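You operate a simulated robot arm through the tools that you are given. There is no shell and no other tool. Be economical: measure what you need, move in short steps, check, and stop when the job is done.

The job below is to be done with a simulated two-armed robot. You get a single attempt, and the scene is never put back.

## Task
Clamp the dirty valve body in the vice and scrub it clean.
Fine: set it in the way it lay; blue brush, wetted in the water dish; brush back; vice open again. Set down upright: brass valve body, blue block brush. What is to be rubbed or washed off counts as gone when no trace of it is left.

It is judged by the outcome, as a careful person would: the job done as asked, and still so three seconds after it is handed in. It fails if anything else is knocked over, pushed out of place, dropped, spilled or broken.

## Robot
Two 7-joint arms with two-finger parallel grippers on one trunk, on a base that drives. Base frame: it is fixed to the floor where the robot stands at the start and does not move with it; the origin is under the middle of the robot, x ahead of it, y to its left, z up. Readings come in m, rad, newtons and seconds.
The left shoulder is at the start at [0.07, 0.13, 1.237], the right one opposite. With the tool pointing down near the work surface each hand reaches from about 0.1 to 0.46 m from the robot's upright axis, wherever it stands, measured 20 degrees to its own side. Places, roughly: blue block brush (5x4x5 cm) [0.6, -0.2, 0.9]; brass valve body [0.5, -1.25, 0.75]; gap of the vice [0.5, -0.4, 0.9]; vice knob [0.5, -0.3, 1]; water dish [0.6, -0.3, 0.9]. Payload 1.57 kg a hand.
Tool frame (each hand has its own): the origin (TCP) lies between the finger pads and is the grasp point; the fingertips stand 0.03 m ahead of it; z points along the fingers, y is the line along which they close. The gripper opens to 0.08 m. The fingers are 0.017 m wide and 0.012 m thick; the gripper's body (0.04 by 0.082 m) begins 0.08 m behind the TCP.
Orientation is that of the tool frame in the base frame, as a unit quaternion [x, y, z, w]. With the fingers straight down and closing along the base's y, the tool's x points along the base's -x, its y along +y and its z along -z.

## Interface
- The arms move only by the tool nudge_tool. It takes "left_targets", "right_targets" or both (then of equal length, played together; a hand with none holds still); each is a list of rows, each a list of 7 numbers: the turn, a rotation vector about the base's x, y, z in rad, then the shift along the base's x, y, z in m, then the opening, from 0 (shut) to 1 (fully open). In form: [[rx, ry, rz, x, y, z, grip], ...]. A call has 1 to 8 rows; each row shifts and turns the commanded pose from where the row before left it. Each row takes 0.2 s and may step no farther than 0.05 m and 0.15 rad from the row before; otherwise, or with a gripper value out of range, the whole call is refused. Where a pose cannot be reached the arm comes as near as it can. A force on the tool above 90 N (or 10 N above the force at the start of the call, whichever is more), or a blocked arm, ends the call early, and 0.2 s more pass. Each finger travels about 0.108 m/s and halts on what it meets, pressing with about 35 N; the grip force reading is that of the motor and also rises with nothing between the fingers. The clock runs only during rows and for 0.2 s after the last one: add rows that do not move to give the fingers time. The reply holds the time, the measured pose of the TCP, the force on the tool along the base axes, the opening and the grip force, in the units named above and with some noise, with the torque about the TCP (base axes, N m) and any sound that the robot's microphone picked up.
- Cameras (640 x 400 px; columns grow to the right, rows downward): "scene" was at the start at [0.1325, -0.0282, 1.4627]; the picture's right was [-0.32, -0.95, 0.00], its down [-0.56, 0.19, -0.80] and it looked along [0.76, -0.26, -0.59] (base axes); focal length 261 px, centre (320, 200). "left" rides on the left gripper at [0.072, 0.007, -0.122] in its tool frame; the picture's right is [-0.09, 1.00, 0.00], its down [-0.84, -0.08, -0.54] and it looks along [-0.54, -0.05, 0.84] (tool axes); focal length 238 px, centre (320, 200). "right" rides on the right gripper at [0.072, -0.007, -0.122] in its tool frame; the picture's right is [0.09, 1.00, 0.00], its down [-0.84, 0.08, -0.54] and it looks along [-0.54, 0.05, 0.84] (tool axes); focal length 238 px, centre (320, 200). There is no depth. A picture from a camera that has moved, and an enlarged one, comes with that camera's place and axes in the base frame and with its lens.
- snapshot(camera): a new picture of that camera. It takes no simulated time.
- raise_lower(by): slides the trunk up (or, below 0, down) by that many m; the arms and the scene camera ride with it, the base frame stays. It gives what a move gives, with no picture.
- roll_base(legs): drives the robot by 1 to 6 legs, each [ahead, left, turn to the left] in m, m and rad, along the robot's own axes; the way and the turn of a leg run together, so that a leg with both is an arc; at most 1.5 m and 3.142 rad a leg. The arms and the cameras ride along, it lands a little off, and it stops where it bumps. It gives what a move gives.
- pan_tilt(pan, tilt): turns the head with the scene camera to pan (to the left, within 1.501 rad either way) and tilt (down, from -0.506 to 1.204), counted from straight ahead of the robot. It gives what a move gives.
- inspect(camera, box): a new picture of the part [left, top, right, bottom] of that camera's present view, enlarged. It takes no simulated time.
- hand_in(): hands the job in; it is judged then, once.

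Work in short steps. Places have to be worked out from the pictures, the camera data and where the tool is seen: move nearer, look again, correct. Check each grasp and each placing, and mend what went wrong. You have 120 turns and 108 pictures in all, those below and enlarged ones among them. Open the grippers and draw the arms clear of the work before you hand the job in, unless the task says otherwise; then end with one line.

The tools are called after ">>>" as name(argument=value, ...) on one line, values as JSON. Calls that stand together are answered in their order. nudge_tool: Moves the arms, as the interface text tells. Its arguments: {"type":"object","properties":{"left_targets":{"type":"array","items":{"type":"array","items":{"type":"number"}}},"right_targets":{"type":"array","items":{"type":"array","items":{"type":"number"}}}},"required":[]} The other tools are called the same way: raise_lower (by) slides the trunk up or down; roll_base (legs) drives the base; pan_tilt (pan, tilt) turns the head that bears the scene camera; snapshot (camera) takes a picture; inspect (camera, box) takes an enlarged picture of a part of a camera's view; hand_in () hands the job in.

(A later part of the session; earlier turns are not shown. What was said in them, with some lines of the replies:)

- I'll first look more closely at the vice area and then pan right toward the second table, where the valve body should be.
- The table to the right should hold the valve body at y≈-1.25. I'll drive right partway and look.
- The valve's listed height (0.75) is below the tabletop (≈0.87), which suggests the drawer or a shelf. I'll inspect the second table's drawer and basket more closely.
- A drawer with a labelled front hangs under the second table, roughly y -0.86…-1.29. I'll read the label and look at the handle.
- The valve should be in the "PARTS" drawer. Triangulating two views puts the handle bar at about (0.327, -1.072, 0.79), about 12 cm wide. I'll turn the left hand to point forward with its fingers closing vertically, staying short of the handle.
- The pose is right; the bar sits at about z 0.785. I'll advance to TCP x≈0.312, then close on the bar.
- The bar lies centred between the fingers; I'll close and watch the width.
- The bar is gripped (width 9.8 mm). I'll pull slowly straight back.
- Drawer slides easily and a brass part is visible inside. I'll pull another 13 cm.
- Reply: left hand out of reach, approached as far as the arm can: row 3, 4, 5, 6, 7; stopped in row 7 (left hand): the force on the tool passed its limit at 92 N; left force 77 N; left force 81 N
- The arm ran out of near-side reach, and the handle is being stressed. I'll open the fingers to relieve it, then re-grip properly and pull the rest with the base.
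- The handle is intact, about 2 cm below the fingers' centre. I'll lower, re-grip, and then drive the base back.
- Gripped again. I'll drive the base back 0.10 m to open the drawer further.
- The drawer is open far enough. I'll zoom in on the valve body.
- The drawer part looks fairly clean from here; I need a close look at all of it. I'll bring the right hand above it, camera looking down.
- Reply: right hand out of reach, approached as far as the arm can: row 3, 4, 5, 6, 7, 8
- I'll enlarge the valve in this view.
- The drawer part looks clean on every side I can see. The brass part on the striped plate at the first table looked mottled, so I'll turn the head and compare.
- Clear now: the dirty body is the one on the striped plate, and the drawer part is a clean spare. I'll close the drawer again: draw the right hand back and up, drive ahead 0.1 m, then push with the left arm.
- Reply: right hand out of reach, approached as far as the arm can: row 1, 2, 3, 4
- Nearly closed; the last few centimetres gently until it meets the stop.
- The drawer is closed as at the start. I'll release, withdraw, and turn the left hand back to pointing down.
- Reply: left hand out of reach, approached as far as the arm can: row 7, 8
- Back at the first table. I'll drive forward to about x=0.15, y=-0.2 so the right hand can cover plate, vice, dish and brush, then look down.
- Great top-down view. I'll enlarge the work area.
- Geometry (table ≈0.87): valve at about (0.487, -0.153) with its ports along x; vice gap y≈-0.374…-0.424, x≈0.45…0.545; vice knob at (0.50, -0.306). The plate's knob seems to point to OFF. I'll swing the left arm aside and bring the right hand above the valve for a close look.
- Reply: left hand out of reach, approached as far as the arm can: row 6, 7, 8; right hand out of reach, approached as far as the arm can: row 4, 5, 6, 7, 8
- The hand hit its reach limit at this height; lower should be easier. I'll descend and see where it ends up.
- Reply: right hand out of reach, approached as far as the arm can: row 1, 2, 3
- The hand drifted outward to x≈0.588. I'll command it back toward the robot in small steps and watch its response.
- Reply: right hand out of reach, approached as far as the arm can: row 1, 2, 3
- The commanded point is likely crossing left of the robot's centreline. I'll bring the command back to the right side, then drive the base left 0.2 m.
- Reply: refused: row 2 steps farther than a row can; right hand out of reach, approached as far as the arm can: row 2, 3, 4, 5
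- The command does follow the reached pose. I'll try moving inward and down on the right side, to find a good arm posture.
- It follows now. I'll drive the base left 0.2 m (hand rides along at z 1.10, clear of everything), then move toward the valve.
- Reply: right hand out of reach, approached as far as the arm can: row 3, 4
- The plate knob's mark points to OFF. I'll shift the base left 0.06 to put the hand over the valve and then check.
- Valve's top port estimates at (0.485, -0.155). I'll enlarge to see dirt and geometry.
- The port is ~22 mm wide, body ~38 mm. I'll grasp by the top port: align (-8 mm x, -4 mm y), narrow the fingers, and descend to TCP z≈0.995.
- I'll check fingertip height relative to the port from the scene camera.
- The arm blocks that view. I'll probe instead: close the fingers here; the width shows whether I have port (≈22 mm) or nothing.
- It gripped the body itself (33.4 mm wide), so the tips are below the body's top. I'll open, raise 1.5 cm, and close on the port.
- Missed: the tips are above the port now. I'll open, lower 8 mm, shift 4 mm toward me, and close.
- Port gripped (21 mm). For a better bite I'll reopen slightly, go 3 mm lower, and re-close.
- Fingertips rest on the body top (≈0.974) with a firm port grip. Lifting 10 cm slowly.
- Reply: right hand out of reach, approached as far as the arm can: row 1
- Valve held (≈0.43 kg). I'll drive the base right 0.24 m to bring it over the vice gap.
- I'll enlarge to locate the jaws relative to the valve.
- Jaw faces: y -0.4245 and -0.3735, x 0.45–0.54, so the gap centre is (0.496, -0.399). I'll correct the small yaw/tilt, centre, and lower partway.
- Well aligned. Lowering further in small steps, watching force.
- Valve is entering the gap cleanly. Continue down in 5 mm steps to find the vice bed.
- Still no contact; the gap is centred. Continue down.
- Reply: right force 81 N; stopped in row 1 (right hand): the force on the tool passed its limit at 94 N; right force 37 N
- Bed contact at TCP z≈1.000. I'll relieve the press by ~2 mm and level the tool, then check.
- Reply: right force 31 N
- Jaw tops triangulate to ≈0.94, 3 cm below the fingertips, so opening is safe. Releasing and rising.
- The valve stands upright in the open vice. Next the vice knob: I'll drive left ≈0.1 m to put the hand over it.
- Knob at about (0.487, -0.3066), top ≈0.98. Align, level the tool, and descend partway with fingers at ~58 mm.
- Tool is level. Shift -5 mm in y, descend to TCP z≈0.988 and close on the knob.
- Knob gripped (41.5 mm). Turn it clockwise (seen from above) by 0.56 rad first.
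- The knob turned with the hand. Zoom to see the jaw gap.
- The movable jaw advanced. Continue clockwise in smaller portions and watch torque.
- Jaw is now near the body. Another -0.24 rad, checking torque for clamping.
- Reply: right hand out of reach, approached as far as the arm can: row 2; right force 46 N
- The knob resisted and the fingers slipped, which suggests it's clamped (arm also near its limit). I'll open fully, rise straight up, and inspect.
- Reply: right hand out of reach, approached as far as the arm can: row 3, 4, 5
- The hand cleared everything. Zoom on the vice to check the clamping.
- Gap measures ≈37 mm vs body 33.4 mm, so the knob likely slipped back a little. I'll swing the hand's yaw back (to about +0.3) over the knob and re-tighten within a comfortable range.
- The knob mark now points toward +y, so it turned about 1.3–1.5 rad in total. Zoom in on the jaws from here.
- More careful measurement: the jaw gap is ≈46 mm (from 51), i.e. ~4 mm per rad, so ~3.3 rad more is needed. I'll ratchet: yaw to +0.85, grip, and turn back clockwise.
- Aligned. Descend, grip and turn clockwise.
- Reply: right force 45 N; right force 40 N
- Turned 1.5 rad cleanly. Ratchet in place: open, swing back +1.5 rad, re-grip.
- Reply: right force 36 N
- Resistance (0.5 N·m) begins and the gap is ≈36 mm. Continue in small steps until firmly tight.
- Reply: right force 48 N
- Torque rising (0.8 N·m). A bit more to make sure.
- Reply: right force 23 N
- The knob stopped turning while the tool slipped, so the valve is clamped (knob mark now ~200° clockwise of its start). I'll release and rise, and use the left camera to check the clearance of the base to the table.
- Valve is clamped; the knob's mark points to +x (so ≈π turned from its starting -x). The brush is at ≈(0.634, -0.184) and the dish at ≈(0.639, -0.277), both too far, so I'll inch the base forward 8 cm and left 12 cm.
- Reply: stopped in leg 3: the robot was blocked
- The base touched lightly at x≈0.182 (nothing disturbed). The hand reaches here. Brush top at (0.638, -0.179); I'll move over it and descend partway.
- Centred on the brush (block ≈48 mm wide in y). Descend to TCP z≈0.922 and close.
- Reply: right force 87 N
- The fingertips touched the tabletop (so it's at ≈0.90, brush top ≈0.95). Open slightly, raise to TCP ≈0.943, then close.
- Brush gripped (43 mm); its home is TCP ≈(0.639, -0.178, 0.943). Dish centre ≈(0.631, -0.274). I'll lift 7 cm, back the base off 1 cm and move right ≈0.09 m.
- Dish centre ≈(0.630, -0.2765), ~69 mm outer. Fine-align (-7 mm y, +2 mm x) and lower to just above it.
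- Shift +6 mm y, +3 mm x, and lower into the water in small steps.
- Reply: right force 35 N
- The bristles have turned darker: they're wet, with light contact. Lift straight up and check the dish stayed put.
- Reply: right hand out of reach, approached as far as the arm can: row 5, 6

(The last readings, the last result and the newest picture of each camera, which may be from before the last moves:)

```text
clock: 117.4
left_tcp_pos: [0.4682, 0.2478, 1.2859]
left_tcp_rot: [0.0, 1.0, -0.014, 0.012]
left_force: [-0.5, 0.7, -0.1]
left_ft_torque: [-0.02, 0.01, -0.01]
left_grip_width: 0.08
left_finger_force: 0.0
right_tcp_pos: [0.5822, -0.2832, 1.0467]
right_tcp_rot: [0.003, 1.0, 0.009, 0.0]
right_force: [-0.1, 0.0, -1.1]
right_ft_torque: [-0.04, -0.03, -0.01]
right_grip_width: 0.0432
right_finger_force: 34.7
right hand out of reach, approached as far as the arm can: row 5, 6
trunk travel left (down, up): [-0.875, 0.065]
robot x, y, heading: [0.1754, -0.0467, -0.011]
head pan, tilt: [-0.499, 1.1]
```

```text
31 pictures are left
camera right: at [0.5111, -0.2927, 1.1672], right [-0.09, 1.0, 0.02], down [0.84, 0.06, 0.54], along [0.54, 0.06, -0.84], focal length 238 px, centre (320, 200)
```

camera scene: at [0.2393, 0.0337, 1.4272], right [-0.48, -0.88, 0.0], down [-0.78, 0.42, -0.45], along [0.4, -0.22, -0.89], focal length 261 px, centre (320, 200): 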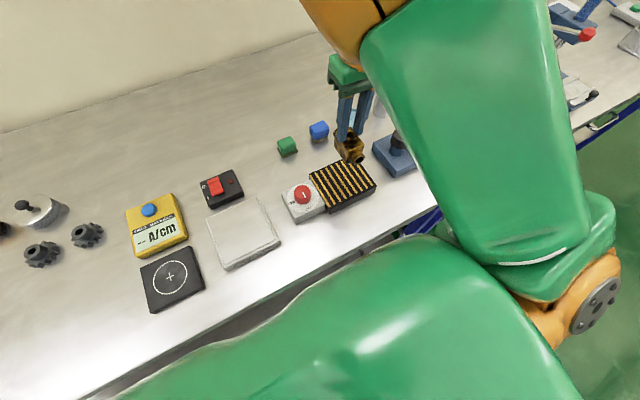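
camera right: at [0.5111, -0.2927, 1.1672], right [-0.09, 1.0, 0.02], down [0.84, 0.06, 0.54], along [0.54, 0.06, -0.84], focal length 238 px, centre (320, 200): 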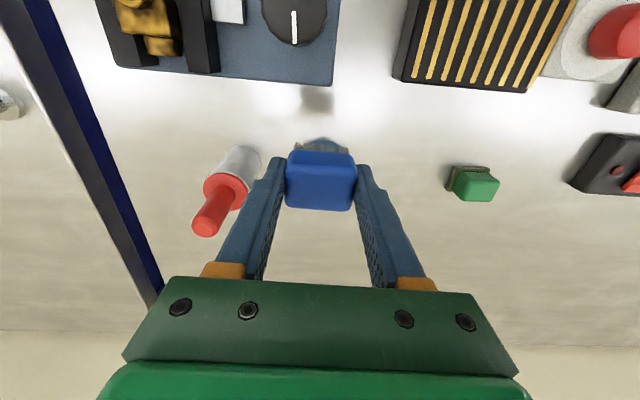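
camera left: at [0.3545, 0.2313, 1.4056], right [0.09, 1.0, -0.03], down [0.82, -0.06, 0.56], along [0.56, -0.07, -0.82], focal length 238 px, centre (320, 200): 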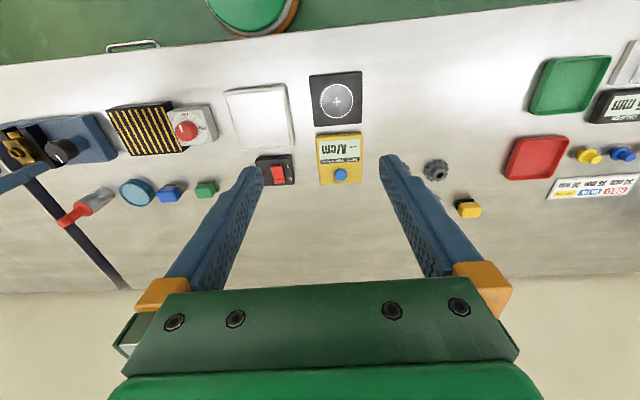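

The brush is wet and held. I'll raise the trunk 5 cm for clearance over the knob, then drive back 6 cm and right 12.5 cm to the valve.

>>> raise_lower(by=0.05)

>>> roll_base(legs=[[-0.07, 0, 0], [0, -0.125, 0]])

>>> snapshot(camera="right")

```text
clock: 118.3
left_tcp_pos: [0.4679, 0.2488, 1.3352]
left_tcp_rot: [-0.001, 1.0, -0.015, 0.013]
left_force: [-0.7, 0.6, -0.4]
left_ft_torque: [-0.01, 0.02, -0.01]
left_grip_width: 0.08
left_finger_force: 0.0
right_tcp_pos: [0.5832, -0.285, 1.0965]
right_tcp_rot: [0.003, 1.0, 0.009, 0.0]
right_force: [0.4, -0.3, -1.4]
right_ft_torque: [0.0, 0.0, -0.01]
right_grip_width: 0.0429
right_finger_force: 34.9
trunk travel left (down, up): [-0.925, 0.015]
robot x, y, heading: [0.1729, -0.0519, -0.005]
head pan, tilt: [-0.499, 1.1]
```

```text
clock: 120.2
left_tcp_pos: [0.3952, 0.1302, 1.3346]
left_tcp_rot: [0.0, 1.0, -0.018, 0.014]
left_force: [0.4, -0.2, -0.6]
left_ft_torque: [-0.03, 0.0, 0.0]
left_grip_width: 0.08
left_finger_force: 0.0
right_tcp_pos: [0.5121, -0.4035, 1.0975]
right_tcp_rot: [0.004, 1.0, 0.006, 0.0]
right_force: [0.0, 0.2, -1.3]
right_ft_torque: [-0.02, -0.02, 0.0]
right_grip_width: 0.0431
right_finger_force: 35.2
trunk travel left (down, up): [-0.925, 0.015]
robot x, y, heading: [0.1, -0.1726, -0.004]
head pan, tilt: [-0.499, 1.1]
```

```text
30 pictures are left
camera right: at [0.44, -0.4112, 1.2184], right [-0.09, 1.0, 0.01], down [0.84, 0.06, 0.54], along [0.54, 0.06, -0.84], focal length 238 px, centre (320, 200)
```

right: 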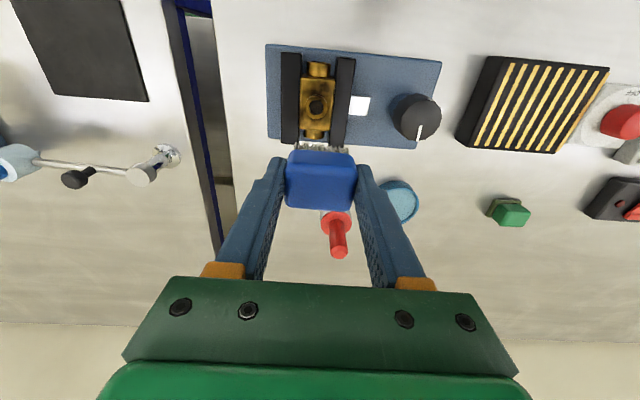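

Port centre ≈(0.489, -0.406). Move over it and descend to just above contact.

>>> nudge_tool(right_targets=[[0, 0, 0, -0.012, -0.001, -0.01, 0.3], [0, 0, 0, -0.011, -0.001, -0.02, 0.3], [0, 0, 0, 0, 0, -0.02, 0.3], [0, 0, 0, 0, 0, -0.012, 0.3], [0, 0, 0, 0, 0, -0.004, 0.3], [0, 0, 0, 0, 0, -0.003, 0.3], [0, 0, 0, 0, 0, 0, 0.3]])

>>> snapshot(camera="right")

```text
clock: 121.8
left_tcp_pos: [0.397, 0.1255, 1.3362]
left_tcp_rot: [-0.001, 1.0, -0.015, 0.012]
left_force: [-0.2, 0.4, 0.1]
left_ft_torque: [-0.01, 0.0, 0.0]
left_grip_width: 0.08
left_finger_force: 0.0
right_tcp_pos: [0.4923, -0.4153, 1.0242]
right_tcp_rot: [0.004, 1.0, 0.009, 0.0]
right_force: [0.0, 0.2, -0.1]
right_ft_torque: [0.0, 0.01, -0.02]
right_grip_width: 0.0428
right_finger_force: 35.0
right hand out of reach, approached as far as the arm can: row 1
trunk travel left (down, up): [-0.925, 0.015]
robot x, y, heading: [0.0996, -0.1733, -0.01]
head pan, tilt: [-0.499, 1.1]
```

```text
29 pictures are left
camera right: at [0.4209, -0.4233, 1.1452], right [-0.09, 1.0, 0.02], down [0.84, 0.06, 0.54], along [0.54, 0.06, -0.84], focal length 238 px, centre (320, 200)
```

right: 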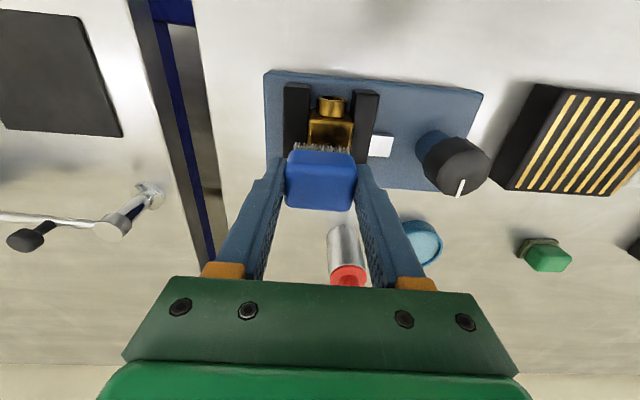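

Contact is starting. Centre (+7 mm y), press 4 mm, and do a first rub in x and y.

>>> nudge_tool(right_targets=[[0, 0, 0, 0, 0.007, 0, 0.3], [0, 0, 0, 0, 0, -0.004, 0.3], [0, 0, 0, 0.015, 0, 0, 0.3], [0, 0, 0, -0.03, 0, 0, 0.3], [0, 0, 0, 0.03, 0, 0, 0.3], [0, 0, 0, -0.015, 0.008, 0, 0.3], [0, 0, 0, 0, -0.016, 0, 0.3], [0, 0, 0, 0, 0.008, 0, 0.3]])

```text
clock: 123.5
left_tcp_pos: [0.3965, 0.124, 1.3362]
left_tcp_rot: [0.0, 1.0, -0.015, 0.013]
left_force: [-0.7, 0.2, 0.3]
left_ft_torque: [0.01, 0.02, 0.01]
left_grip_width: 0.0801
left_finger_force: 0.0
right_tcp_pos: [0.4939, -0.407, 1.0212]
right_tcp_rot: [0.004, 1.0, 0.008, 0.001]
right_force: [1.2, -0.4, 0.1]
right_ft_torque: [-0.01, 0.0, 0.01]
right_grip_width: 0.0429
right_finger_force: 35.1
trunk travel left (down, up): [-0.925, 0.015]
robot x, y, heading: [0.1007, -0.1741, -0.011]
head pan, tilt: [-0.499, 1.1]
```

Contact is still very light. Press down in 3 mm steps to get a firmer force.

>>> nudge_tool(right_targets=[[0, 0, 0, 0, 0, -0.003, 0.3], [0, 0, 0, 0, 0, 0, 0.3]])

>>> nudge_tool(right_targets=[[0, 0, 0, 0, 0, -0.003, 0.3], [0, 0, 0, 0, 0, 0, 0.3]])

>>> nudge_tool(right_targets=[[0, 0, 0, 0.015, 0, 0, 0.3], [0, 0, 0, -0.03, 0, 0, 0.3], [0, 0, 0, 0.03, 0, 0, 0.3], [0, 0, 0, -0.015, 0.01, 0, 0.3], [0, 0, 0, 0, -0.02, 0, 0.3], [0, 0, 0, 0, 0.02, 0, 0.3], [0, 0, 0, 0, -0.01, 0, 0.3]])

```text
clock: 124.2
left_tcp_pos: [0.3951, 0.1245, 1.3368]
left_tcp_rot: [0.0, 1.0, -0.016, 0.013]
left_force: [-0.6, 0.6, -0.1]
left_ft_torque: [-0.01, 0.0, -0.03]
left_grip_width: 0.0799
left_finger_force: 0.0
right_tcp_pos: [0.4914, -0.405, 1.0205]
right_tcp_rot: [0.003, 1.0, 0.008, 0.003]
right_force: [4.9, -2.4, 19.9]
right_ft_torque: [-0.34, -0.22, 0.05]
right_grip_width: 0.0426
right_finger_force: 35.2
trunk travel left (down, up): [-0.925, 0.015]
robot x, y, heading: [0.0953, -0.1747, -0.009]
head pan, tilt: [-0.499, 1.1]
```

```text
clock: 124.8
left_tcp_pos: [0.3932, 0.1264, 1.3356]
left_tcp_rot: [-0.001, 1.0, -0.015, 0.014]
left_force: [-0.1, 0.9, 0.2]
left_ft_torque: [0.0, 0.02, 0.0]
left_grip_width: 0.0801
left_finger_force: 0.0
right_tcp_pos: [0.4902, -0.404, 1.0185]
right_tcp_rot: [0.004, 1.0, 0.009, 0.002]
right_force: [8.6, -4.9, 32.4]
right_ft_torque: [-0.41, -0.26, 0.06]
right_grip_width: 0.0432
right_finger_force: 34.8
trunk travel left (down, up): [-0.925, 0.015]
robot x, y, heading: [0.1017, -0.178, -0.005]
head pan, tilt: [-0.499, 1.1]
```

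```text
clock: 126.3
left_tcp_pos: [0.3944, 0.1276, 1.3354]
left_tcp_rot: [-0.001, 1.0, -0.016, 0.013]
left_force: [-0.3, 0.0, -0.8]
left_ft_torque: [0.03, -0.01, 0.02]
left_grip_width: 0.08
left_finger_force: 0.0
right_tcp_pos: [0.4914, -0.4022, 1.0179]
right_tcp_rot: [0.003, 1.0, 0.007, 0.0]
right_force: [-2.6, 0.8, 8.2]
right_ft_torque: [-0.03, 0.1, -0.02]
right_grip_width: 0.0429
right_finger_force: 34.4
trunk travel left (down, up): [-0.925, 0.015]
robot x, y, heading: [0.1017, -0.1753, -0.012]
head pan, tilt: [-0.499, 1.1]
```

Rubbed at ~10–30 N. Lift off, move aside in +x, and inspect the valve.

>>> nudge_tool(right_targets=[[0, 0, 0, 0, 0, 0.015, 0.3], [0, 0, 0, 0.03, 0, 0.03, 0.3], [0, 0, 0, 0.03, 0, 0.01, 0.3], [0, 0, 0, 0, 0, 0, 0.3]])

>>> inspect(camera="right", box=[240, 0, 400, 160])

```text
clock: 127.3
left_tcp_pos: [0.3971, 0.1234, 1.336]
left_tcp_rot: [-0.001, 1.0, -0.014, 0.012]
left_force: [0.0, 0.1, -0.5]
left_ft_torque: [-0.01, 0.01, 0.03]
left_grip_width: 0.0798
left_finger_force: 0.0
right_tcp_pos: [0.5548, -0.4058, 1.0707]
right_tcp_rot: [0.004, 1.0, 0.009, 0.0]
right_force: [-0.2, -0.2, -1.8]
right_ft_torque: [0.02, 0.0, 0.01]
right_grip_width: 0.0428
right_finger_force: 34.4
trunk travel left (down, up): [-0.925, 0.015]
robot x, y, heading: [0.1022, -0.1746, -0.014]
head pan, tilt: [-0.499, 1.1]
```

```text
2.50 times, centred on (320, 80) of right
camera zoom: at [0.4838, -0.4132, 1.1919], right [-0.09, 1.0, 0.02], down [0.84, 0.06, 0.54], along [0.54, 0.06, -0.84], focal length 596 px, centre (320, 500)
```

zoom: 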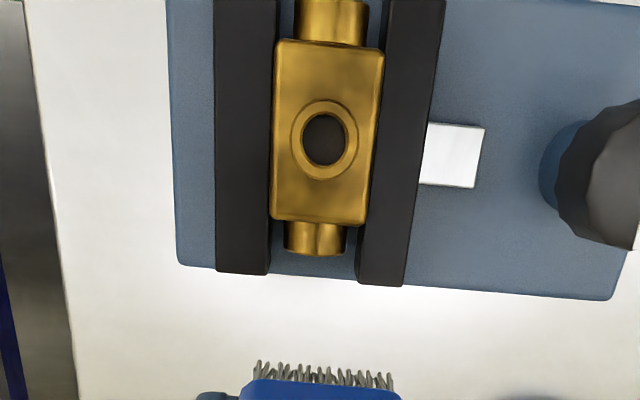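

The top has come clean. To be sure no trace is left, I'll rub a second round over the whole top, then inspect sides too.

>>> nudge_tool(right_targets=[[0, 0, 0, -0.03, 0, -0.01, 0.3], [0, 0, 0, -0.03, 0, -0.03, 0.3], [0, 0, 0, 0, -0.002, -0.015, 0.3], [0, 0, 0, 0.015, 0, -0.001, 0.3], [0, 0, 0, -0.03, 0.005, 0, 0.3], [0, 0, 0, 0.03, 0, 0, 0.3], [0, 0, 0, -0.03, -0.01, 0, 0.3], [0, 0, 0, 0.03, 0, 0, 0.3]])

>>> nudge_tool(right_targets=[[0, 0, 0, -0.03, 0.005, 0, 0.3], [0, 0, 0, 0.03, 0, 0, 0.3], [0, 0, 0, -0.03, 0, 0, 0.3], [0, 0, 0, 0.015, 0.01, 0, 0.3], [0, 0, 0, 0, -0.02, 0, 0.3], [0, 0, 0, 0, 0.02, 0, 0.3], [0, 0, 0, 0, -0.02, 0, 0.3], [0, 0, 0, 0, 0.01, 0, 0.3]])

>>> nudge_tool(right_targets=[[0, 0, 0, 0, 0, 0.016, 0.3], [0, 0, 0, 0.03, 0, 0.03, 0.3], [0, 0, 0, 0.03, 0.03, 0.02, 0.3], [0, 0, 0, 0.02, 0.04, 0.01, 0.3], [0, 0, 0, 0, 0.04, 0.0, 0.3], [0, 0, 0, 0, 0, 0, 0.3]])

>>> inspect(camera="right", box=[120, 0, 360, 150])

```text
clock: 129.2
left_tcp_pos: [0.3972, 0.124, 1.3363]
left_tcp_rot: [-0.001, 1.0, -0.016, 0.013]
left_force: [0.4, 0.3, 0.4]
left_ft_torque: [0.06, 0.04, -0.01]
left_grip_width: 0.0802
left_finger_force: 0.1
right_tcp_pos: [0.5077, -0.4132, 1.0176]
right_tcp_rot: [0.003, 1.0, 0.01, -0.001]
right_force: [-2.6, 1.1, 9.9]
right_ft_torque: [0.05, 0.27, -0.02]
right_grip_width: 0.0429
right_finger_force: 35.3
trunk travel left (down, up): [-0.925, 0.015]
robot x, y, heading: [0.101, -0.1744, -0.013]
head pan, tilt: [-0.499, 1.1]
```

```text
clock: 130.9
left_tcp_pos: [0.3964, 0.1239, 1.3366]
left_tcp_rot: [-0.001, 1.0, -0.015, 0.013]
left_force: [-0.1, 0.1, 0.0]
left_ft_torque: [-0.04, -0.02, -0.05]
left_grip_width: 0.0799
left_finger_force: 0.1
right_tcp_pos: [0.4912, -0.4097, 1.0178]
right_tcp_rot: [0.003, 1.0, 0.009, 0.001]
right_force: [0.0, -1.8, 4.7]
right_ft_torque: [-0.09, -0.02, 0.03]
right_grip_width: 0.0428
right_finger_force: 34.8
trunk travel left (down, up): [-0.925, 0.015]
robot x, y, heading: [0.1021, -0.175, -0.007]
head pan, tilt: [-0.499, 1.1]
```

```text
clock: 132.3
left_tcp_pos: [0.3967, 0.1251, 1.3364]
left_tcp_rot: [-0.001, 1.0, -0.015, 0.013]
left_force: [-0.7, -0.4, -0.2]
left_ft_torque: [-0.05, 0.01, 0.02]
left_grip_width: 0.0801
left_finger_force: 0.1
right_tcp_pos: [0.5722, -0.2977, 1.0942]
right_tcp_rot: [0.004, 1.0, 0.009, 0.0]
right_force: [-0.1, 0.1, -1.3]
right_ft_torque: [0.05, -0.01, -0.01]
right_grip_width: 0.0429
right_finger_force: 34.7
trunk travel left (down, up): [-0.925, 0.015]
robot x, y, heading: [0.0985, -0.175, -0.012]
head pan, tilt: [-0.499, 1.1]
```

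```text
2.67 times, centred on (240, 75) of right
camera zoom: at [0.5007, -0.3074, 1.2147], right [-0.09, 1.0, 0.02], down [0.84, 0.06, 0.54], along [0.54, 0.06, -0.84], focal length 636 px, centre (533, 533)
```

zoom: 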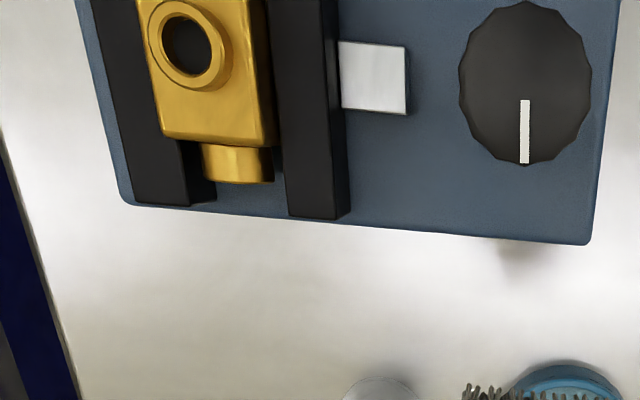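

The valve is bright and clean on top, side and port. Now return the brush: drive left 0.12 and forward 0.065 (order: left first).

>>> roll_base(legs=[[0, 0.12, 0], [0.065, 0, 0]])

>>> snapshot(camera="right")

```text
clock: 134.2
left_tcp_pos: [0.4511, 0.2396, 1.3394]
left_tcp_rot: [0.0, 1.0, -0.014, 0.017]
left_force: [-0.6, -0.2, 0.3]
left_ft_torque: [0.0, -0.06, -0.03]
left_grip_width: 0.08
left_finger_force: 0.0
right_tcp_pos: [0.6291, -0.1851, 1.0987]
right_tcp_rot: [0.004, 1.0, 0.009, 0.005]
right_force: [-0.3, 0.1, -0.4]
right_ft_torque: [0.01, -0.06, 0.02]
right_grip_width: 0.043
right_finger_force: 34.8
trunk travel left (down, up): [-0.925, 0.015]
robot x, y, heading: [0.1641, -0.0546, -0.006]
head pan, tilt: [-0.499, 1.1]
```

```text
26 pictures are left
camera right: at [0.5557, -0.1938, 1.218], right [-0.08, 1.0, 0.02], down [0.83, 0.06, 0.55], along [0.55, 0.06, -0.83], focal length 238 px, centre (320, 200)
```

right: 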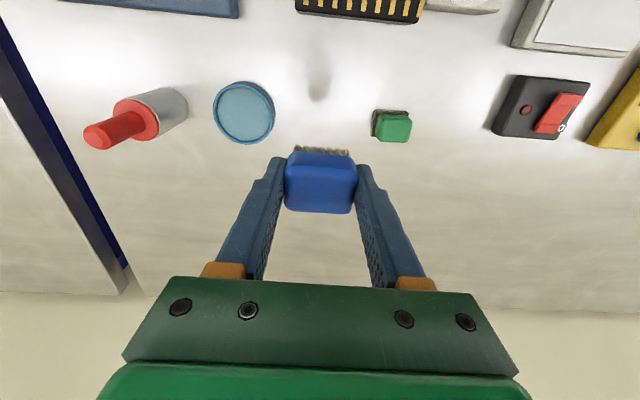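

Dish is where it was. Descend over the brush's home spot (0.639, -0.178) to ~1.5 cm above the table.

>>> nudge_tool(right_targets=[[0, 0, 0, 0.004, 0.002, -0.035, 0.3], [0, 0, 0, 0.003, 0.002, -0.035, 0.3], [0, 0, 0, 0.003, 0.002, -0.035, 0.3], [0, 0, 0, 0, 0, -0.033, 0.3], [0, 0, 0, 0, 0, 0, 0.3]])

```text
clock: 135.4
left_tcp_pos: [0.4622, 0.2412, 1.3365]
left_tcp_rot: [0.0, 1.0, -0.015, 0.014]
left_force: [-0.1, -0.3, -0.4]
left_ft_torque: [0.05, 0.0, 0.0]
left_grip_width: 0.0801
left_finger_force: 0.1
right_tcp_pos: [0.6315, -0.1756, 0.9633]
right_tcp_rot: [0.004, 1.0, 0.008, 0.001]
right_force: [-0.2, 0.8, -0.6]
right_ft_torque: [0.01, 0.0, 0.05]
right_grip_width: 0.0431
right_finger_force: 35.4
right hand out of reach, approached as far as the arm can: row 3, 4
trunk travel left (down, up): [-0.925, 0.015]
robot x, y, heading: [0.1634, -0.0596, -0.009]
head pan, tilt: [-0.499, 1.1]
```

Just short in x; inch the base forward 8 mm, then lower the trunk for the last vertical part.

>>> roll_base(legs=[[0.008, 0, 0]])

>>> raise_lower(by=-0.014)

```text
clock: 136.1
left_tcp_pos: [0.469, 0.2408, 1.3363]
left_tcp_rot: [0.001, 1.0, -0.015, 0.013]
left_force: [0.1, 0.7, -0.1]
left_ft_torque: [-0.02, -0.02, 0.02]
left_grip_width: 0.0799
left_finger_force: 0.0
right_tcp_pos: [0.6373, -0.1762, 0.9652]
right_tcp_rot: [0.005, 1.0, 0.008, 0.001]
right_force: [-0.2, 0.6, -0.3]
right_ft_torque: [0.01, -0.01, -0.01]
right_grip_width: 0.0431
right_finger_force: 34.9
trunk travel left (down, up): [-0.925, 0.015]
robot x, y, heading: [0.1724, -0.0593, -0.01]
head pan, tilt: [-0.499, 1.1]
```

```text
clock: 136.7
left_tcp_pos: [0.4713, 0.2403, 1.3209]
left_tcp_rot: [0.001, 1.0, -0.016, 0.012]
left_force: [-0.2, -0.2, 0.5]
left_ft_torque: [0.02, -0.05, 0.02]
left_grip_width: 0.08
left_finger_force: 0.1
right_tcp_pos: [0.6399, -0.1761, 0.9503]
right_tcp_rot: [0.005, 1.0, 0.009, 0.0]
right_force: [0.4, -0.3, -0.6]
right_ft_torque: [0.02, -0.01, -0.01]
right_grip_width: 0.0429
right_finger_force: 34.9
trunk travel left (down, up): [-0.911, 0.029]
robot x, y, heading: [0.1768, -0.0566, -0.01]
head pan, tilt: [-0.499, 1.1]
```

Continue: lower 5 mm more and read the force.

>>> raise_lower(by=-0.005)

>>> raise_lower(by=-0.003)

>>> snapshot(camera="right")

```text
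clock: 137.3
left_tcp_pos: [0.4719, 0.2412, 1.3163]
left_tcp_rot: [0.0, 1.0, -0.016, 0.012]
left_force: [0.2, -0.4, -0.7]
left_ft_torque: [0.0, 0.06, 0.03]
left_grip_width: 0.0802
left_finger_force: 0.0
right_tcp_pos: [0.6399, -0.1755, 0.9455]
right_tcp_rot: [0.004, 1.0, 0.008, 0.0]
right_force: [0.2, 0.3, -0.5]
right_ft_torque: [0.02, -0.02, 0.04]
right_grip_width: 0.043
right_finger_force: 34.6
trunk travel left (down, up): [-0.906, 0.034]
robot x, y, heading: [0.1759, -0.0554, -0.009]
head pan, tilt: [-0.499, 1.1]
```

```text
clock: 137.8
left_tcp_pos: [0.4714, 0.2409, 1.314]
left_tcp_rot: [0.0, 1.0, -0.015, 0.012]
left_force: [0.4, 1.2, -0.7]
left_ft_torque: [0.02, 0.0, 0.01]
left_grip_width: 0.0802
left_finger_force: 0.0
right_tcp_pos: [0.6394, -0.1754, 0.9428]
right_tcp_rot: [0.005, 1.0, 0.009, -0.001]
right_force: [0.1, -0.7, -1.2]
right_ft_torque: [0.02, 0.0, -0.03]
right_grip_width: 0.043
right_finger_force: 34.9
trunk travel left (down, up): [-0.903, 0.037]
robot x, y, heading: [0.1747, -0.0567, -0.005]
head pan, tilt: [-0.499, 1.1]
```

```text
25 pictures are left
camera right: at [0.5681, -0.1847, 1.0626], right [-0.08, 1.0, 0.02], down [0.84, 0.06, 0.54], along [0.54, 0.06, -0.84], focal length 238 px, centre (320, 200)
```

right: 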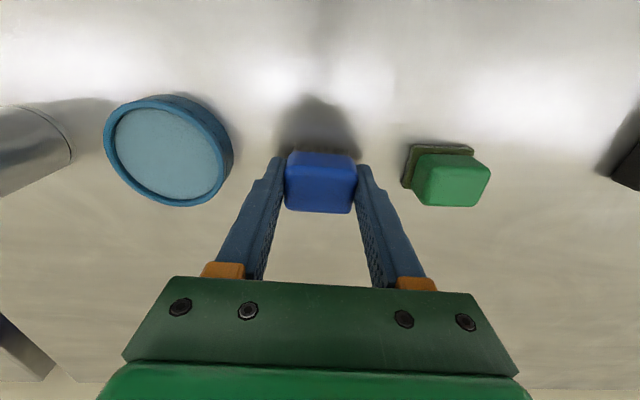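

Matches the original view, but no support force yet; lower another 3 mm.

>>> raise_lower(by=-0.003)

>>> raise_lower(by=-0.003)

```text
clock: 138.3
left_tcp_pos: [0.4693, 0.2418, 1.3113]
left_tcp_rot: [0.0, 1.0, -0.015, 0.013]
left_force: [0.3, -0.1, -0.4]
left_ft_torque: [0.01, 0.02, -0.01]
left_grip_width: 0.08
left_finger_force: 0.0
right_tcp_pos: [0.6388, -0.1751, 0.9394]
right_tcp_rot: [0.004, 1.0, 0.009, 0.001]
right_force: [1.5, -0.2, 8.6]
right_ft_torque: [-0.18, -0.04, 0.01]
right_grip_width: 0.043
right_finger_force: 35.3
trunk travel left (down, up): [-0.9, 0.04]
robot x, y, heading: [0.1764, -0.0544, -0.006]
head pan, tilt: [-0.499, 1.1]
```

```text
clock: 138.8
left_tcp_pos: [0.4656, 0.242, 1.309]
left_tcp_rot: [0.0, 1.0, -0.016, 0.015]
left_force: [1.0, 0.9, 0.4]
left_ft_torque: [-0.01, 0.04, -0.01]
left_grip_width: 0.0797
left_finger_force: 0.2
right_tcp_pos: [0.6382, -0.1748, 0.9403]
right_tcp_rot: [0.005, 1.0, 0.007, 0.004]
right_force: [9.1, -2.1, 32.3]
right_ft_torque: [-0.52, -0.19, 0.15]
right_grip_width: 0.0431
right_finger_force: 35.0
trunk travel left (down, up): [-0.897, 0.043]
robot x, y, heading: [0.1723, -0.0601, -0.007]
head pan, tilt: [-0.499, 1.1]
```

On the table. I'll ease up 3 mm, open the fingers, and rise straight up.

>>> raise_lower(by=0.003)

>>> nudge_tool(right_targets=[[0, 0, 0, 0, 0, 0, 0.6], [0, 0, 0, 0, 0, 0, 0.8], [0, 0, 0, 0, 0, 0, 0.8], [0, 0, 0, 0, 0, 0.03, 0.8], [0, 0, 0, 0, 0, 0.04, 0.8], [0, 0, 0, -0.01, 0, 0.03, 1], [0, 0, 0, -0.02, 0, 0.02, 1]])

>>> snapshot(camera="right")

```text
clock: 139.3
left_tcp_pos: [0.4693, 0.2423, 1.3115]
left_tcp_rot: [0.0, 1.0, -0.016, 0.014]
left_force: [-0.2, 0.2, 0.2]
left_ft_torque: [-0.03, 0.02, 0.01]
left_grip_width: 0.08
left_finger_force: 0.1
right_tcp_pos: [0.6378, -0.176, 0.9397]
right_tcp_rot: [0.005, 1.0, 0.009, 0.001]
right_force: [4.1, -0.3, 15.5]
right_ft_torque: [-0.39, -0.21, 0.1]
right_grip_width: 0.0428
right_finger_force: 34.6
trunk travel left (down, up): [-0.9, 0.04]
robot x, y, heading: [0.1722, -0.0586, -0.011]
head pan, tilt: [-0.499, 1.1]
```

```text
clock: 140.9
left_tcp_pos: [0.4706, 0.2405, 1.3108]
left_tcp_rot: [0.0, 1.0, -0.015, 0.012]
left_force: [-0.4, -0.1, -0.3]
left_ft_torque: [-0.05, 0.0, 0.01]
left_grip_width: 0.0799
left_finger_force: 0.1
right_tcp_pos: [0.6339, -0.1836, 1.0607]
right_tcp_rot: [0.004, 1.0, 0.011, -0.002]
right_force: [-0.7, 0.2, 0.0]
right_ft_torque: [-0.01, -0.03, 0.02]
right_grip_width: 0.0798
right_finger_force: 0.0
right hand out of reach, approached as far as the arm can: row 6, 7
trunk travel left (down, up): [-0.9, 0.04]
robot x, y, heading: [0.173, -0.0566, -0.006]
head pan, tilt: [-0.499, 1.1]
```

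```text
24 pictures are left
camera right: at [0.5619, -0.1929, 1.1824], right [-0.08, 1.0, 0.02], down [0.84, 0.06, 0.54], along [0.54, 0.06, -0.84], focal length 238 px, centre (320, 200)
```

right: 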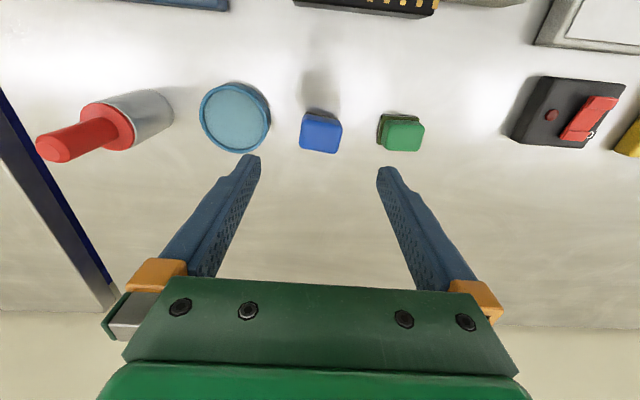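

Brush is back, upright on its spot. Next open the vice: reposition the base and hand over the knob, yawing to about -0.7.

>>> roll_base(legs=[[-0.039, -0.02, 0]])

>>> raise_lower(by=-0.025)

>>> nudge_tool(right_targets=[[0, 0, 0, -0.025, -0.02, 0.01, 1], [0, 0, 0, -0.025, -0.025, 0.01, 1], [0, 0, 0, -0.025, -0.025, 0.005, 1], [0, 0, 0, -0.025, -0.03, 0, 1], [0, 0, 0, 0, 0, 0, 1]])

>>> nudge_tool(right_targets=[[0, 0, -0.14, 0, 0, 0, 0.9], [0, 0, -0.14, 0, 0, 0, 0.9], [0, 0, -0.14, 0, 0, 0, 0.9], [0, 0, -0.14, 0, 0, 0, 0.9], [0, 0, -0.12, 0, 0, 0, 0.9], [0, 0, 0, 0, 0, 0, 0.9]])

>>> snapshot(camera="right")

```text
clock: 141.8
left_tcp_pos: [0.4395, 0.2259, 1.3077]
left_tcp_rot: [0.0, 1.0, -0.017, 0.01]
left_force: [1.3, -0.3, -0.6]
left_ft_torque: [-0.06, 0.04, 0.0]
left_grip_width: 0.0799
left_finger_force: 0.1
right_tcp_pos: [0.6011, -0.2014, 1.0591]
right_tcp_rot: [0.003, 1.0, 0.008, -0.004]
right_force: [0.3, 0.9, 0.2]
right_ft_torque: [-0.04, 0.06, 0.0]
right_grip_width: 0.0799
right_finger_force: 0.1
trunk travel left (down, up): [-0.9, 0.04]
robot x, y, heading: [0.1315, -0.0787, -0.008]
head pan, tilt: [-0.499, 1.1]
```

```text
clock: 142.6
left_tcp_pos: [0.4332, 0.2221, 1.2844]
left_tcp_rot: [0.0, 1.0, -0.015, 0.011]
left_force: [-0.5, 0.8, 0.1]
left_ft_torque: [-0.01, 0.04, -0.02]
left_grip_width: 0.0799
left_finger_force: 0.1
right_tcp_pos: [0.597, -0.2019, 1.0354]
right_tcp_rot: [0.004, 1.0, 0.008, -0.002]
right_force: [-0.5, 0.2, -0.6]
right_ft_torque: [-0.03, -0.03, -0.02]
right_grip_width: 0.0802
right_finger_force: 0.0
trunk travel left (down, up): [-0.875, 0.065]
robot x, y, heading: [0.137, -0.076, -0.005]
head pan, tilt: [-0.499, 1.1]
```

```text
clock: 143.8
left_tcp_pos: [0.4319, 0.2215, 1.2849]
left_tcp_rot: [0.0, 1.0, -0.015, 0.013]
left_force: [-0.1, 0.0, -0.6]
left_ft_torque: [0.02, -0.01, 0.01]
left_grip_width: 0.0802
left_finger_force: 0.0
right_tcp_pos: [0.5039, -0.3123, 1.0626]
right_tcp_rot: [0.004, 1.0, 0.01, -0.001]
right_force: [-0.2, -0.7, -0.4]
right_ft_torque: [-0.01, 0.04, -0.01]
right_grip_width: 0.0798
right_finger_force: 0.1
right hand out of reach, approached as far as the arm can: row 1
trunk travel left (down, up): [-0.875, 0.065]
robot x, y, heading: [0.1339, -0.0751, -0.006]
head pan, tilt: [-0.499, 1.1]
```

```text
clock: 145.2
left_tcp_pos: [0.432, 0.2216, 1.2868]
left_tcp_rot: [0.0, 1.0, -0.015, 0.013]
left_force: [0.5, -0.1, -0.3]
left_ft_torque: [0.03, 0.02, -0.01]
left_grip_width: 0.0803
left_finger_force: 0.1
right_tcp_pos: [0.502, -0.3091, 1.0622]
right_tcp_rot: [0.339, 0.941, 0.01, 0.002]
right_force: [0.0, -0.3, 0.3]
right_ft_torque: [0.03, -0.03, 0.0]
right_grip_width: 0.0719
right_finger_force: 0.0
trunk travel left (down, up): [-0.875, 0.065]
robot x, y, heading: [0.1371, -0.0739, -0.005]
head pan, tilt: [-0.499, 1.1]
```

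```text
23 pictures are left
camera right: at [0.4419, -0.2712, 1.1828], right [0.56, 0.83, 0.02], down [0.69, -0.48, 0.54], along [0.46, -0.29, -0.84], focal length 238 px, centre (320, 200)
```

right: 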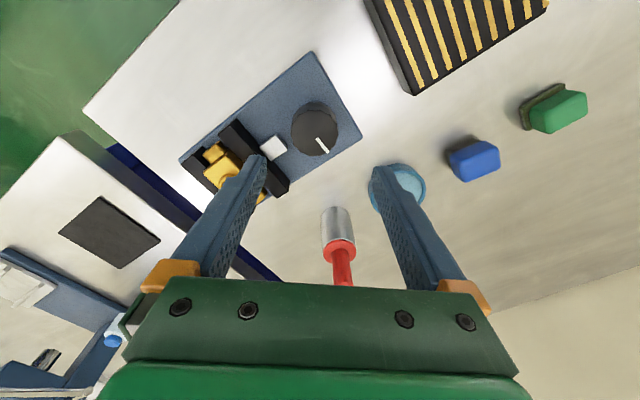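

Aligned within ~1 cm. Shift to (0.491, -0.306), descend, grip, and turn counter-clockwise.

>>> nudge_tool(right_targets=[[0, 0, 0, -0.006, 0.002, -0.02, 0.85], [0, 0, 0, -0.005, 0.001, -0.03, 0.85], [0, 0, 0, 0, 0, -0.021, 0.85], [0, 0, 0, 0, 0, 0, 0.5], [0, 0, 0, 0, 0, 0, 0], [0, 0, 0, 0, 0, 0, 0]])

>>> nudge_tool(right_targets=[[0, 0, 0.12, 0, 0, 0, 0], [0, 0, 0.12, 0, 0, 0, 0], [0, 0, 0.12, 0, 0, 0, 0], [0, 0, 0.12, 0, 0, 0, 0]])

>>> inspect(camera="right", box=[120, 60, 440, 260])

```text
clock: 146.6
left_tcp_pos: [0.4314, 0.2211, 1.2863]
left_tcp_rot: [0.001, 1.0, -0.014, 0.011]
left_force: [-0.1, 1.0, -0.2]
left_ft_torque: [0.01, 0.0, -0.03]
left_grip_width: 0.0801
left_finger_force: 0.0
right_tcp_pos: [0.4918, -0.3069, 0.9911]
right_tcp_rot: [0.336, 0.942, 0.009, 0.002]
right_force: [-1.8, 0.1, -6.0]
right_ft_torque: [-0.44, -0.79, 0.0]
right_grip_width: 0.0407
right_finger_force: 45.0
trunk travel left (down, up): [-0.875, 0.065]
robot x, y, heading: [0.1354, -0.0772, -0.006]
head pan, tilt: [-0.499, 1.1]
```

```text
clock: 147.6
left_tcp_pos: [0.4298, 0.2217, 1.2866]
left_tcp_rot: [0.0, 1.0, -0.016, 0.013]
left_force: [-0.3, -0.1, -0.2]
left_ft_torque: [-0.01, -0.01, 0.02]
left_grip_width: 0.0799
left_finger_force: 0.0
right_tcp_pos: [0.4922, -0.305, 0.9917]
right_tcp_rot: [0.103, 0.995, 0.009, 0.001]
right_force: [2.3, -2.9, 11.4]
right_ft_torque: [0.18, 0.97, 0.02]
right_grip_width: 0.0408
right_finger_force: 45.2
trunk travel left (down, up): [-0.875, 0.065]
robot x, y, heading: [0.1366, -0.0753, -0.01]
head pan, tilt: [-0.499, 1.1]
```

```text
2.00 times, centred on (280, 160) of right
camera zoom: at [0.4198, -0.3011, 1.1126], right [0.11, 0.99, 0.02], down [0.83, -0.1, 0.54], along [0.54, -0.05, -0.84], focal length 477 px, centre (400, 280)
```

zoom: 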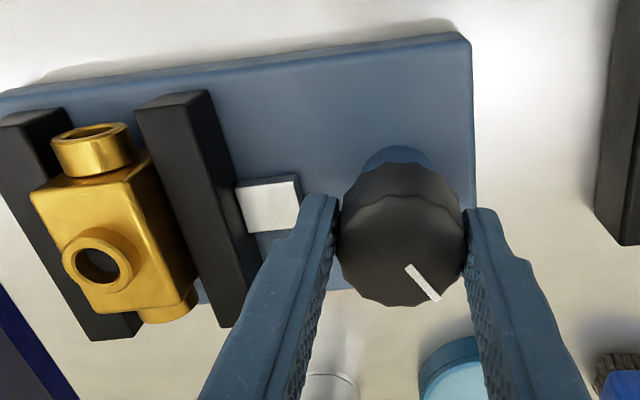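

Turning well, and the valve looks spotlessly clean. Continue, then ratchet another cycle.

>>> nudge_tool(right_targets=[[0, 0, 0.14, 0, 0, 0, 0], [0, 0, 0.14, 0, 0, 0, 0], [0, 0, 0.14, 0, 0, 0, 0], [0, 0, 0.14, 0, 0, 0, 0], [0, 0, 0.14, 0, 0, 0, 0], [0, 0, 0.14, 0, 0, 0, 0], [0, 0, 0.14, 0, 0, 0, 0]])

>>> nudge_tool(right_targets=[[0, 0, 0, 0, 0, 0, 0.9], [0, 0, 0, 0, 0, 0, 0.9], [0, 0, -0.14, 0, 0, 0, 0.9], [0, 0, -0.14, 0, 0, 0, 0.9], [0, 0, -0.14, 0, 0, 0, 0.9], [0, 0, -0.14, 0, 0, 0, 0.9], [0, 0, -0.14, 0, 0, 0, 0.9], [0, 0, -0.14, 0, 0, 0, 0.9]])

>>> nudge_tool(right_targets=[[0, 0, -0.14, 0, 0, 0, 0.9], [0, 0, -0.14, 0, 0, 0, 0.9], [0, 0, -0.14, 0, 0, 0, 0.9], [0, 0, -0.14, 0, 0, 0, 0.9], [0, 0, 0, 0, 0, 0, 0.4], [0, 0, 0, 0, 0, 0, 0.1], [0, 0, 0, 0, 0, 0, 0.1]])

>>> nudge_tool(right_targets=[[0, 0, 0.14, 0, 0, 0, 0.1], [0, 0, 0.14, 0, 0, 0, 0.1], [0, 0, 0.14, 0, 0, 0, 0.1], [0, 0, 0.14, 0, 0, 0, 0.1], [0, 0, 0.14, 0, 0, 0, 0.1]])

>>> inspect(camera="right", box=[120, 40, 440, 240])

```text
clock: 149.2
left_tcp_pos: [0.4302, 0.2215, 1.286]
left_tcp_rot: [0.001, 1.0, -0.014, 0.013]
left_force: [0.3, -0.3, -0.4]
left_ft_torque: [0.04, 0.02, 0.01]
left_grip_width: 0.0796
left_finger_force: 0.1
right_tcp_pos: [0.4941, -0.3049, 0.9907]
right_tcp_rot: [-0.378, 0.926, 0.008, -0.003]
right_force: [9.6, -6.3, 24.4]
right_ft_torque: [0.07, -0.87, 0.02]
right_grip_width: 0.0408
right_finger_force: 45.3
trunk travel left (down, up): [-0.875, 0.065]
robot x, y, heading: [0.1313, -0.0801, -0.002]
head pan, tilt: [-0.499, 1.1]
```

```text
clock: 150.9
left_tcp_pos: [0.4314, 0.2216, 1.2857]
left_tcp_rot: [0.0, 1.0, -0.016, 0.013]
left_force: [0.6, 0.6, 1.1]
left_ft_torque: [0.01, -0.01, 0.0]
left_grip_width: 0.0801
left_finger_force: 0.1
right_tcp_pos: [0.4932, -0.3065, 0.9903]
right_tcp_rot: [0.035, 0.999, 0.01, 0.0]
right_force: [0.4, -0.2, 0.2]
right_ft_torque: [0.03, -0.01, -0.01]
right_grip_width: 0.072
right_finger_force: 0.1
trunk travel left (down, up): [-0.875, 0.065]
robot x, y, heading: [0.1379, -0.0789, -0.008]
head pan, tilt: [-0.499, 1.1]
```

```text
clock: 152.6
left_tcp_pos: [0.4313, 0.2214, 1.286]
left_tcp_rot: [0.001, 1.0, -0.015, 0.013]
left_force: [0.1, -0.7, 0.7]
left_ft_torque: [0.01, 0.03, 0.01]
left_grip_width: 0.0799
left_finger_force: 0.0
right_tcp_pos: [0.4913, -0.3081, 0.9907]
right_tcp_rot: [0.309, 0.951, 0.009, 0.002]
right_force: [-0.9, 0.0, -0.2]
right_ft_torque: [0.02, 0.03, 0.01]
right_grip_width: 0.0408
right_finger_force: 44.8
trunk travel left (down, up): [-0.875, 0.065]
robot x, y, heading: [0.1323, -0.0763, -0.009]
head pan, tilt: [-0.499, 1.1]
```

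```text
clock: 153.8
left_tcp_pos: [0.433, 0.2233, 1.2856]
left_tcp_rot: [0.0, 1.0, -0.016, 0.012]
left_force: [0.2, 0.1, 0.7]
left_ft_torque: [-0.01, 0.0, 0.02]
left_grip_width: 0.0802
left_finger_force: 0.0
right_tcp_pos: [0.4925, -0.3067, 0.9914]
right_tcp_rot: [-0.037, 0.999, 0.01, -0.001]
right_force: [3.1, -1.5, 7.8]
right_ft_torque: [0.05, 0.0, 0.01]
right_grip_width: 0.0408
right_finger_force: 45.0
trunk travel left (down, up): [-0.875, 0.065]
robot x, y, heading: [0.1362, -0.0769, -0.007]
head pan, tilt: [-0.499, 1.1]
```

```text
2.00 times, centred on (280, 140) of right
camera zoom: at [0.4222, -0.3213, 1.1121], right [-0.17, 0.99, 0.02], down [0.83, 0.13, 0.54], along [0.53, 0.11, -0.84], focal length 477 px, centre (400, 320)
```

zoom: 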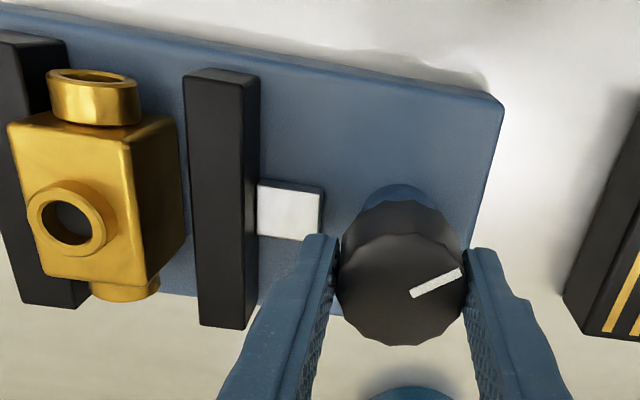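

The jaw has backed off with a clear gap. The mark still has ~1.2 rad to its original direction; continue.

>>> nudge_tool(right_targets=[[0, 0, 0.14, 0, 0, 0, 0.1], [0, 0, 0.14, 0, 0, 0, 0.1], [0, 0, 0.14, 0, 0, 0, 0.1], [0, 0, 0.14, 0, 0, 0, 0.1], [0, 0, 0.14, 0, 0, 0, 0.1], [0, 0, 0.14, 0, 0, 0, 0.1]])

>>> nudge_tool(right_targets=[[0, 0, 0, 0, 0, 0, 0.9], [0, 0, 0, 0, 0, 0, 0.9], [0, 0, -0.14, 0, 0, 0, 0.9], [0, 0, -0.14, 0, 0, 0, 0.9], [0, 0, -0.14, 0, 0, 0, 0.9], [0, 0, -0.14, 0, 0, 0, 0.9], [0, 0, -0.14, 0, 0, 0, 0.9], [0, 0, -0.14, 0, 0, 0, 0.9]])

>>> inspect(camera="right", box=[120, 40, 440, 240])

```text
clock: 155.2
left_tcp_pos: [0.4297, 0.224, 1.2853]
left_tcp_rot: [0.0, 1.0, -0.015, 0.013]
left_force: [-0.9, 0.6, -1.2]
left_ft_torque: [0.02, 0.04, 0.01]
left_grip_width: 0.0799
left_finger_force: 0.1
right_tcp_pos: [0.4934, -0.3073, 0.991]
right_tcp_rot: [-0.441, 0.897, 0.007, -0.004]
right_force: [12.2, -3.3, 26.4]
right_ft_torque: [0.4, -0.74, 0.01]
right_grip_width: 0.0409
right_finger_force: 44.6
trunk travel left (down, up): [-0.875, 0.065]
robot x, y, heading: [0.1347, -0.0798, -0.007]
head pan, tilt: [-0.499, 1.1]
```

```text
clock: 156.9
left_tcp_pos: [0.4299, 0.2219, 1.2848]
left_tcp_rot: [0.0, 1.0, -0.016, 0.014]
left_force: [0.5, 0.0, 0.6]
left_ft_torque: [0.01, -0.01, 0.03]
left_grip_width: 0.0798
left_finger_force: 0.1
right_tcp_pos: [0.493, -0.306, 0.9914]
right_tcp_rot: [-0.035, 0.999, 0.009, -0.002]
right_force: [0.1, 1.1, -0.1]
right_ft_torque: [0.02, -0.03, 0.0]
right_grip_width: 0.0721
right_finger_force: 0.0
trunk travel left (down, up): [-0.875, 0.065]
robot x, y, heading: [0.1319, -0.0763, -0.007]
head pan, tilt: [-0.499, 1.1]
```

```text
2.00 times, centred on (280, 140) of right
camera zoom: at [0.4216, -0.3205, 1.1115], right [-0.16, 0.99, 0.02], down [0.83, 0.13, 0.54], along [0.53, 0.1, -0.84], focal length 477 px, centre (400, 320)
```

zoom: 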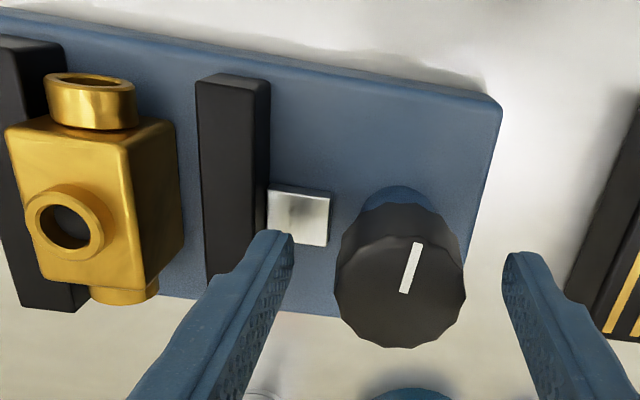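

The knob mark is back to ≈its starting direction and the vice is open, with the valve standing clean between the jaws. Rise clear and take a final overall check.

>>> nudge_tool(right_targets=[[0, 0, 0, 0, 0, 0.02, 1], [0, 0, 0, 0, 0, 0.04, 1], [0, 0, 0, 0, 0, 0.04, 1], [0, 0, 0, 0, 0, 0.03, 1], [0, 0, 0, 0, 0, 0, 1]])

>>> roll_base(legs=[[-0.3, 0, 0]])

>>> pan_tilt(pan=-0.25, tilt=0.7)

>>> snapshot(camera="scene")

>>> snapshot(camera="right")

```text
clock: 158.2
left_tcp_pos: [0.4314, 0.2204, 1.2851]
left_tcp_rot: [0.0, 1.0, -0.015, 0.012]
left_force: [0.6, -0.5, -0.2]
left_ft_torque: [-0.04, 0.01, -0.02]
left_grip_width: 0.08
left_finger_force: 0.1
right_tcp_pos: [0.4922, -0.3043, 1.1194]
right_tcp_rot: [-0.031, 0.999, 0.017, -0.002]
right_force: [-0.1, -0.3, 0.3]
right_ft_torque: [0.0, -0.01, 0.04]
right_grip_width: 0.0799
right_finger_force: 0.1
trunk travel left (down, up): [-0.875, 0.065]
robot x, y, heading: [0.136, -0.0775, -0.01]
head pan, tilt: [-0.499, 1.1]
```

```text
clock: 160.2
left_tcp_pos: [0.1372, 0.2236, 1.2851]
left_tcp_rot: [0.003, 1.0, -0.016, 0.011]
left_force: [2.0, 0.5, -0.1]
left_ft_torque: [0.0, 0.0, 0.03]
left_grip_width: 0.08
left_finger_force: 0.1
right_tcp_pos: [0.1958, -0.3042, 1.1199]
right_tcp_rot: [-0.028, 0.999, 0.016, -0.002]
right_force: [0.1, 0.6, -0.3]
right_ft_torque: [0.0, 0.03, 0.02]
right_grip_width: 0.08
right_finger_force: 0.1
trunk travel left (down, up): [-0.875, 0.065]
robot x, y, heading: [-0.1651, -0.0728, -0.014]
head pan, tilt: [-0.499, 1.1]
```

```text
clock: 161.1
left_tcp_pos: [0.1327, 0.2247, 1.2854]
left_tcp_rot: [0.002, 1.0, -0.015, 0.013]
left_force: [1.0, -0.1, -0.3]
left_ft_torque: [0.03, -0.03, 0.04]
left_grip_width: 0.0799
left_finger_force: 0.0
right_tcp_pos: [0.1926, -0.3038, 1.1208]
right_tcp_rot: [-0.026, 0.999, 0.02, -0.002]
right_force: [0.3, -0.2, -0.3]
right_ft_torque: [0.02, 0.0, -0.01]
right_grip_width: 0.08
right_finger_force: 0.2
trunk travel left (down, up): [-0.875, 0.065]
robot x, y, heading: [-0.1644, -0.074, -0.011]
head pan, tilt: [-0.25, 0.7]
```

```text
19 pictures are left
camera scene: at [-0.0324, -0.0971, 1.4572], right [-0.26, -0.97, 0.0], down [-0.62, 0.17, -0.76], along [0.74, -0.2, -0.64], focal length 261 px, centre (320, 200)
```

scene: 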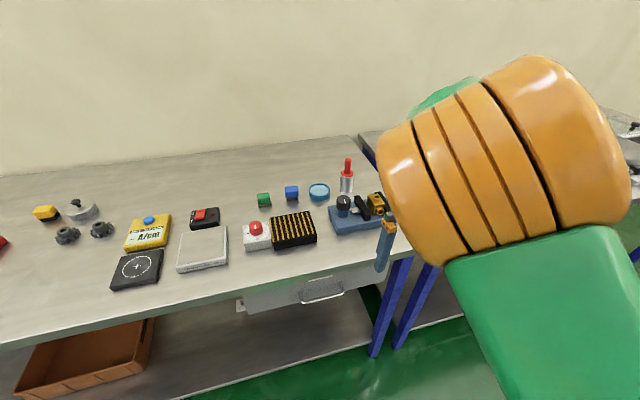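

```text
18 pictures are left
camera right: at [0.1217, -0.3192, 1.2407], right [-0.14, 0.99, 0.04], down [0.83, 0.1, 0.54], along [0.53, 0.11, -0.84], focal length 238 px, centre (320, 200)
```

right: 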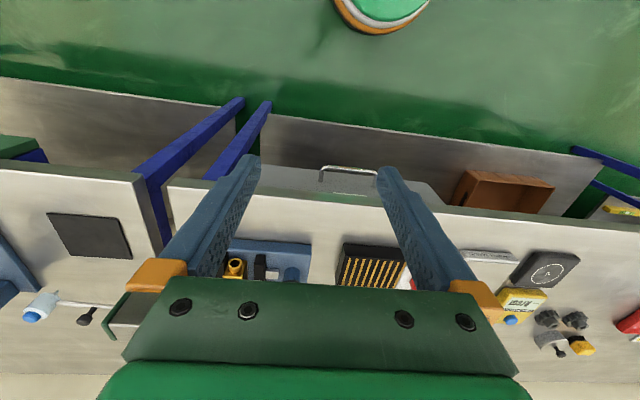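

Everything appears in place; one last zoom on the vice, brush and drawer.

>>> inspect(camera="scene", box=[230, 150, 400, 310])

```text
2.50 times, centred on (315, 230) of scene
camera zoom: at [-0.0324, -0.0971, 1.4572], right [-0.26, -0.97, 0.0], down [-0.62, 0.17, -0.76], along [0.74, -0.2, -0.64], focal length 652 px, centre (332, 125)
```

zoom: 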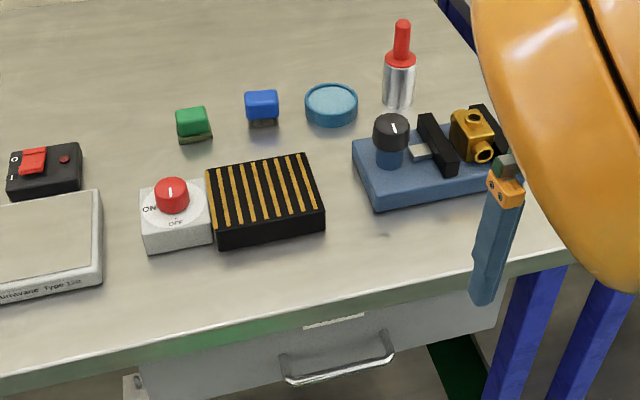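

The valve stands clean and upright in the open vice, the brush is back upright, and nothing else has moved. Handing in.

>>> hand_in()

```text
The job is handed in.
```

The dirty valve body was set in the vice the way it lay, clamped, and scrubbed with the wetted blue brush until I could see no dirt on its top or the sides in view. It now stands upright in the reopened vice, the brush is back upright on its spot, and the job is handed in. On the way I opened the PARTS drawer, found only a clean spare there, and closed it again, and the base once lightly touched the table without anything visibly moving.
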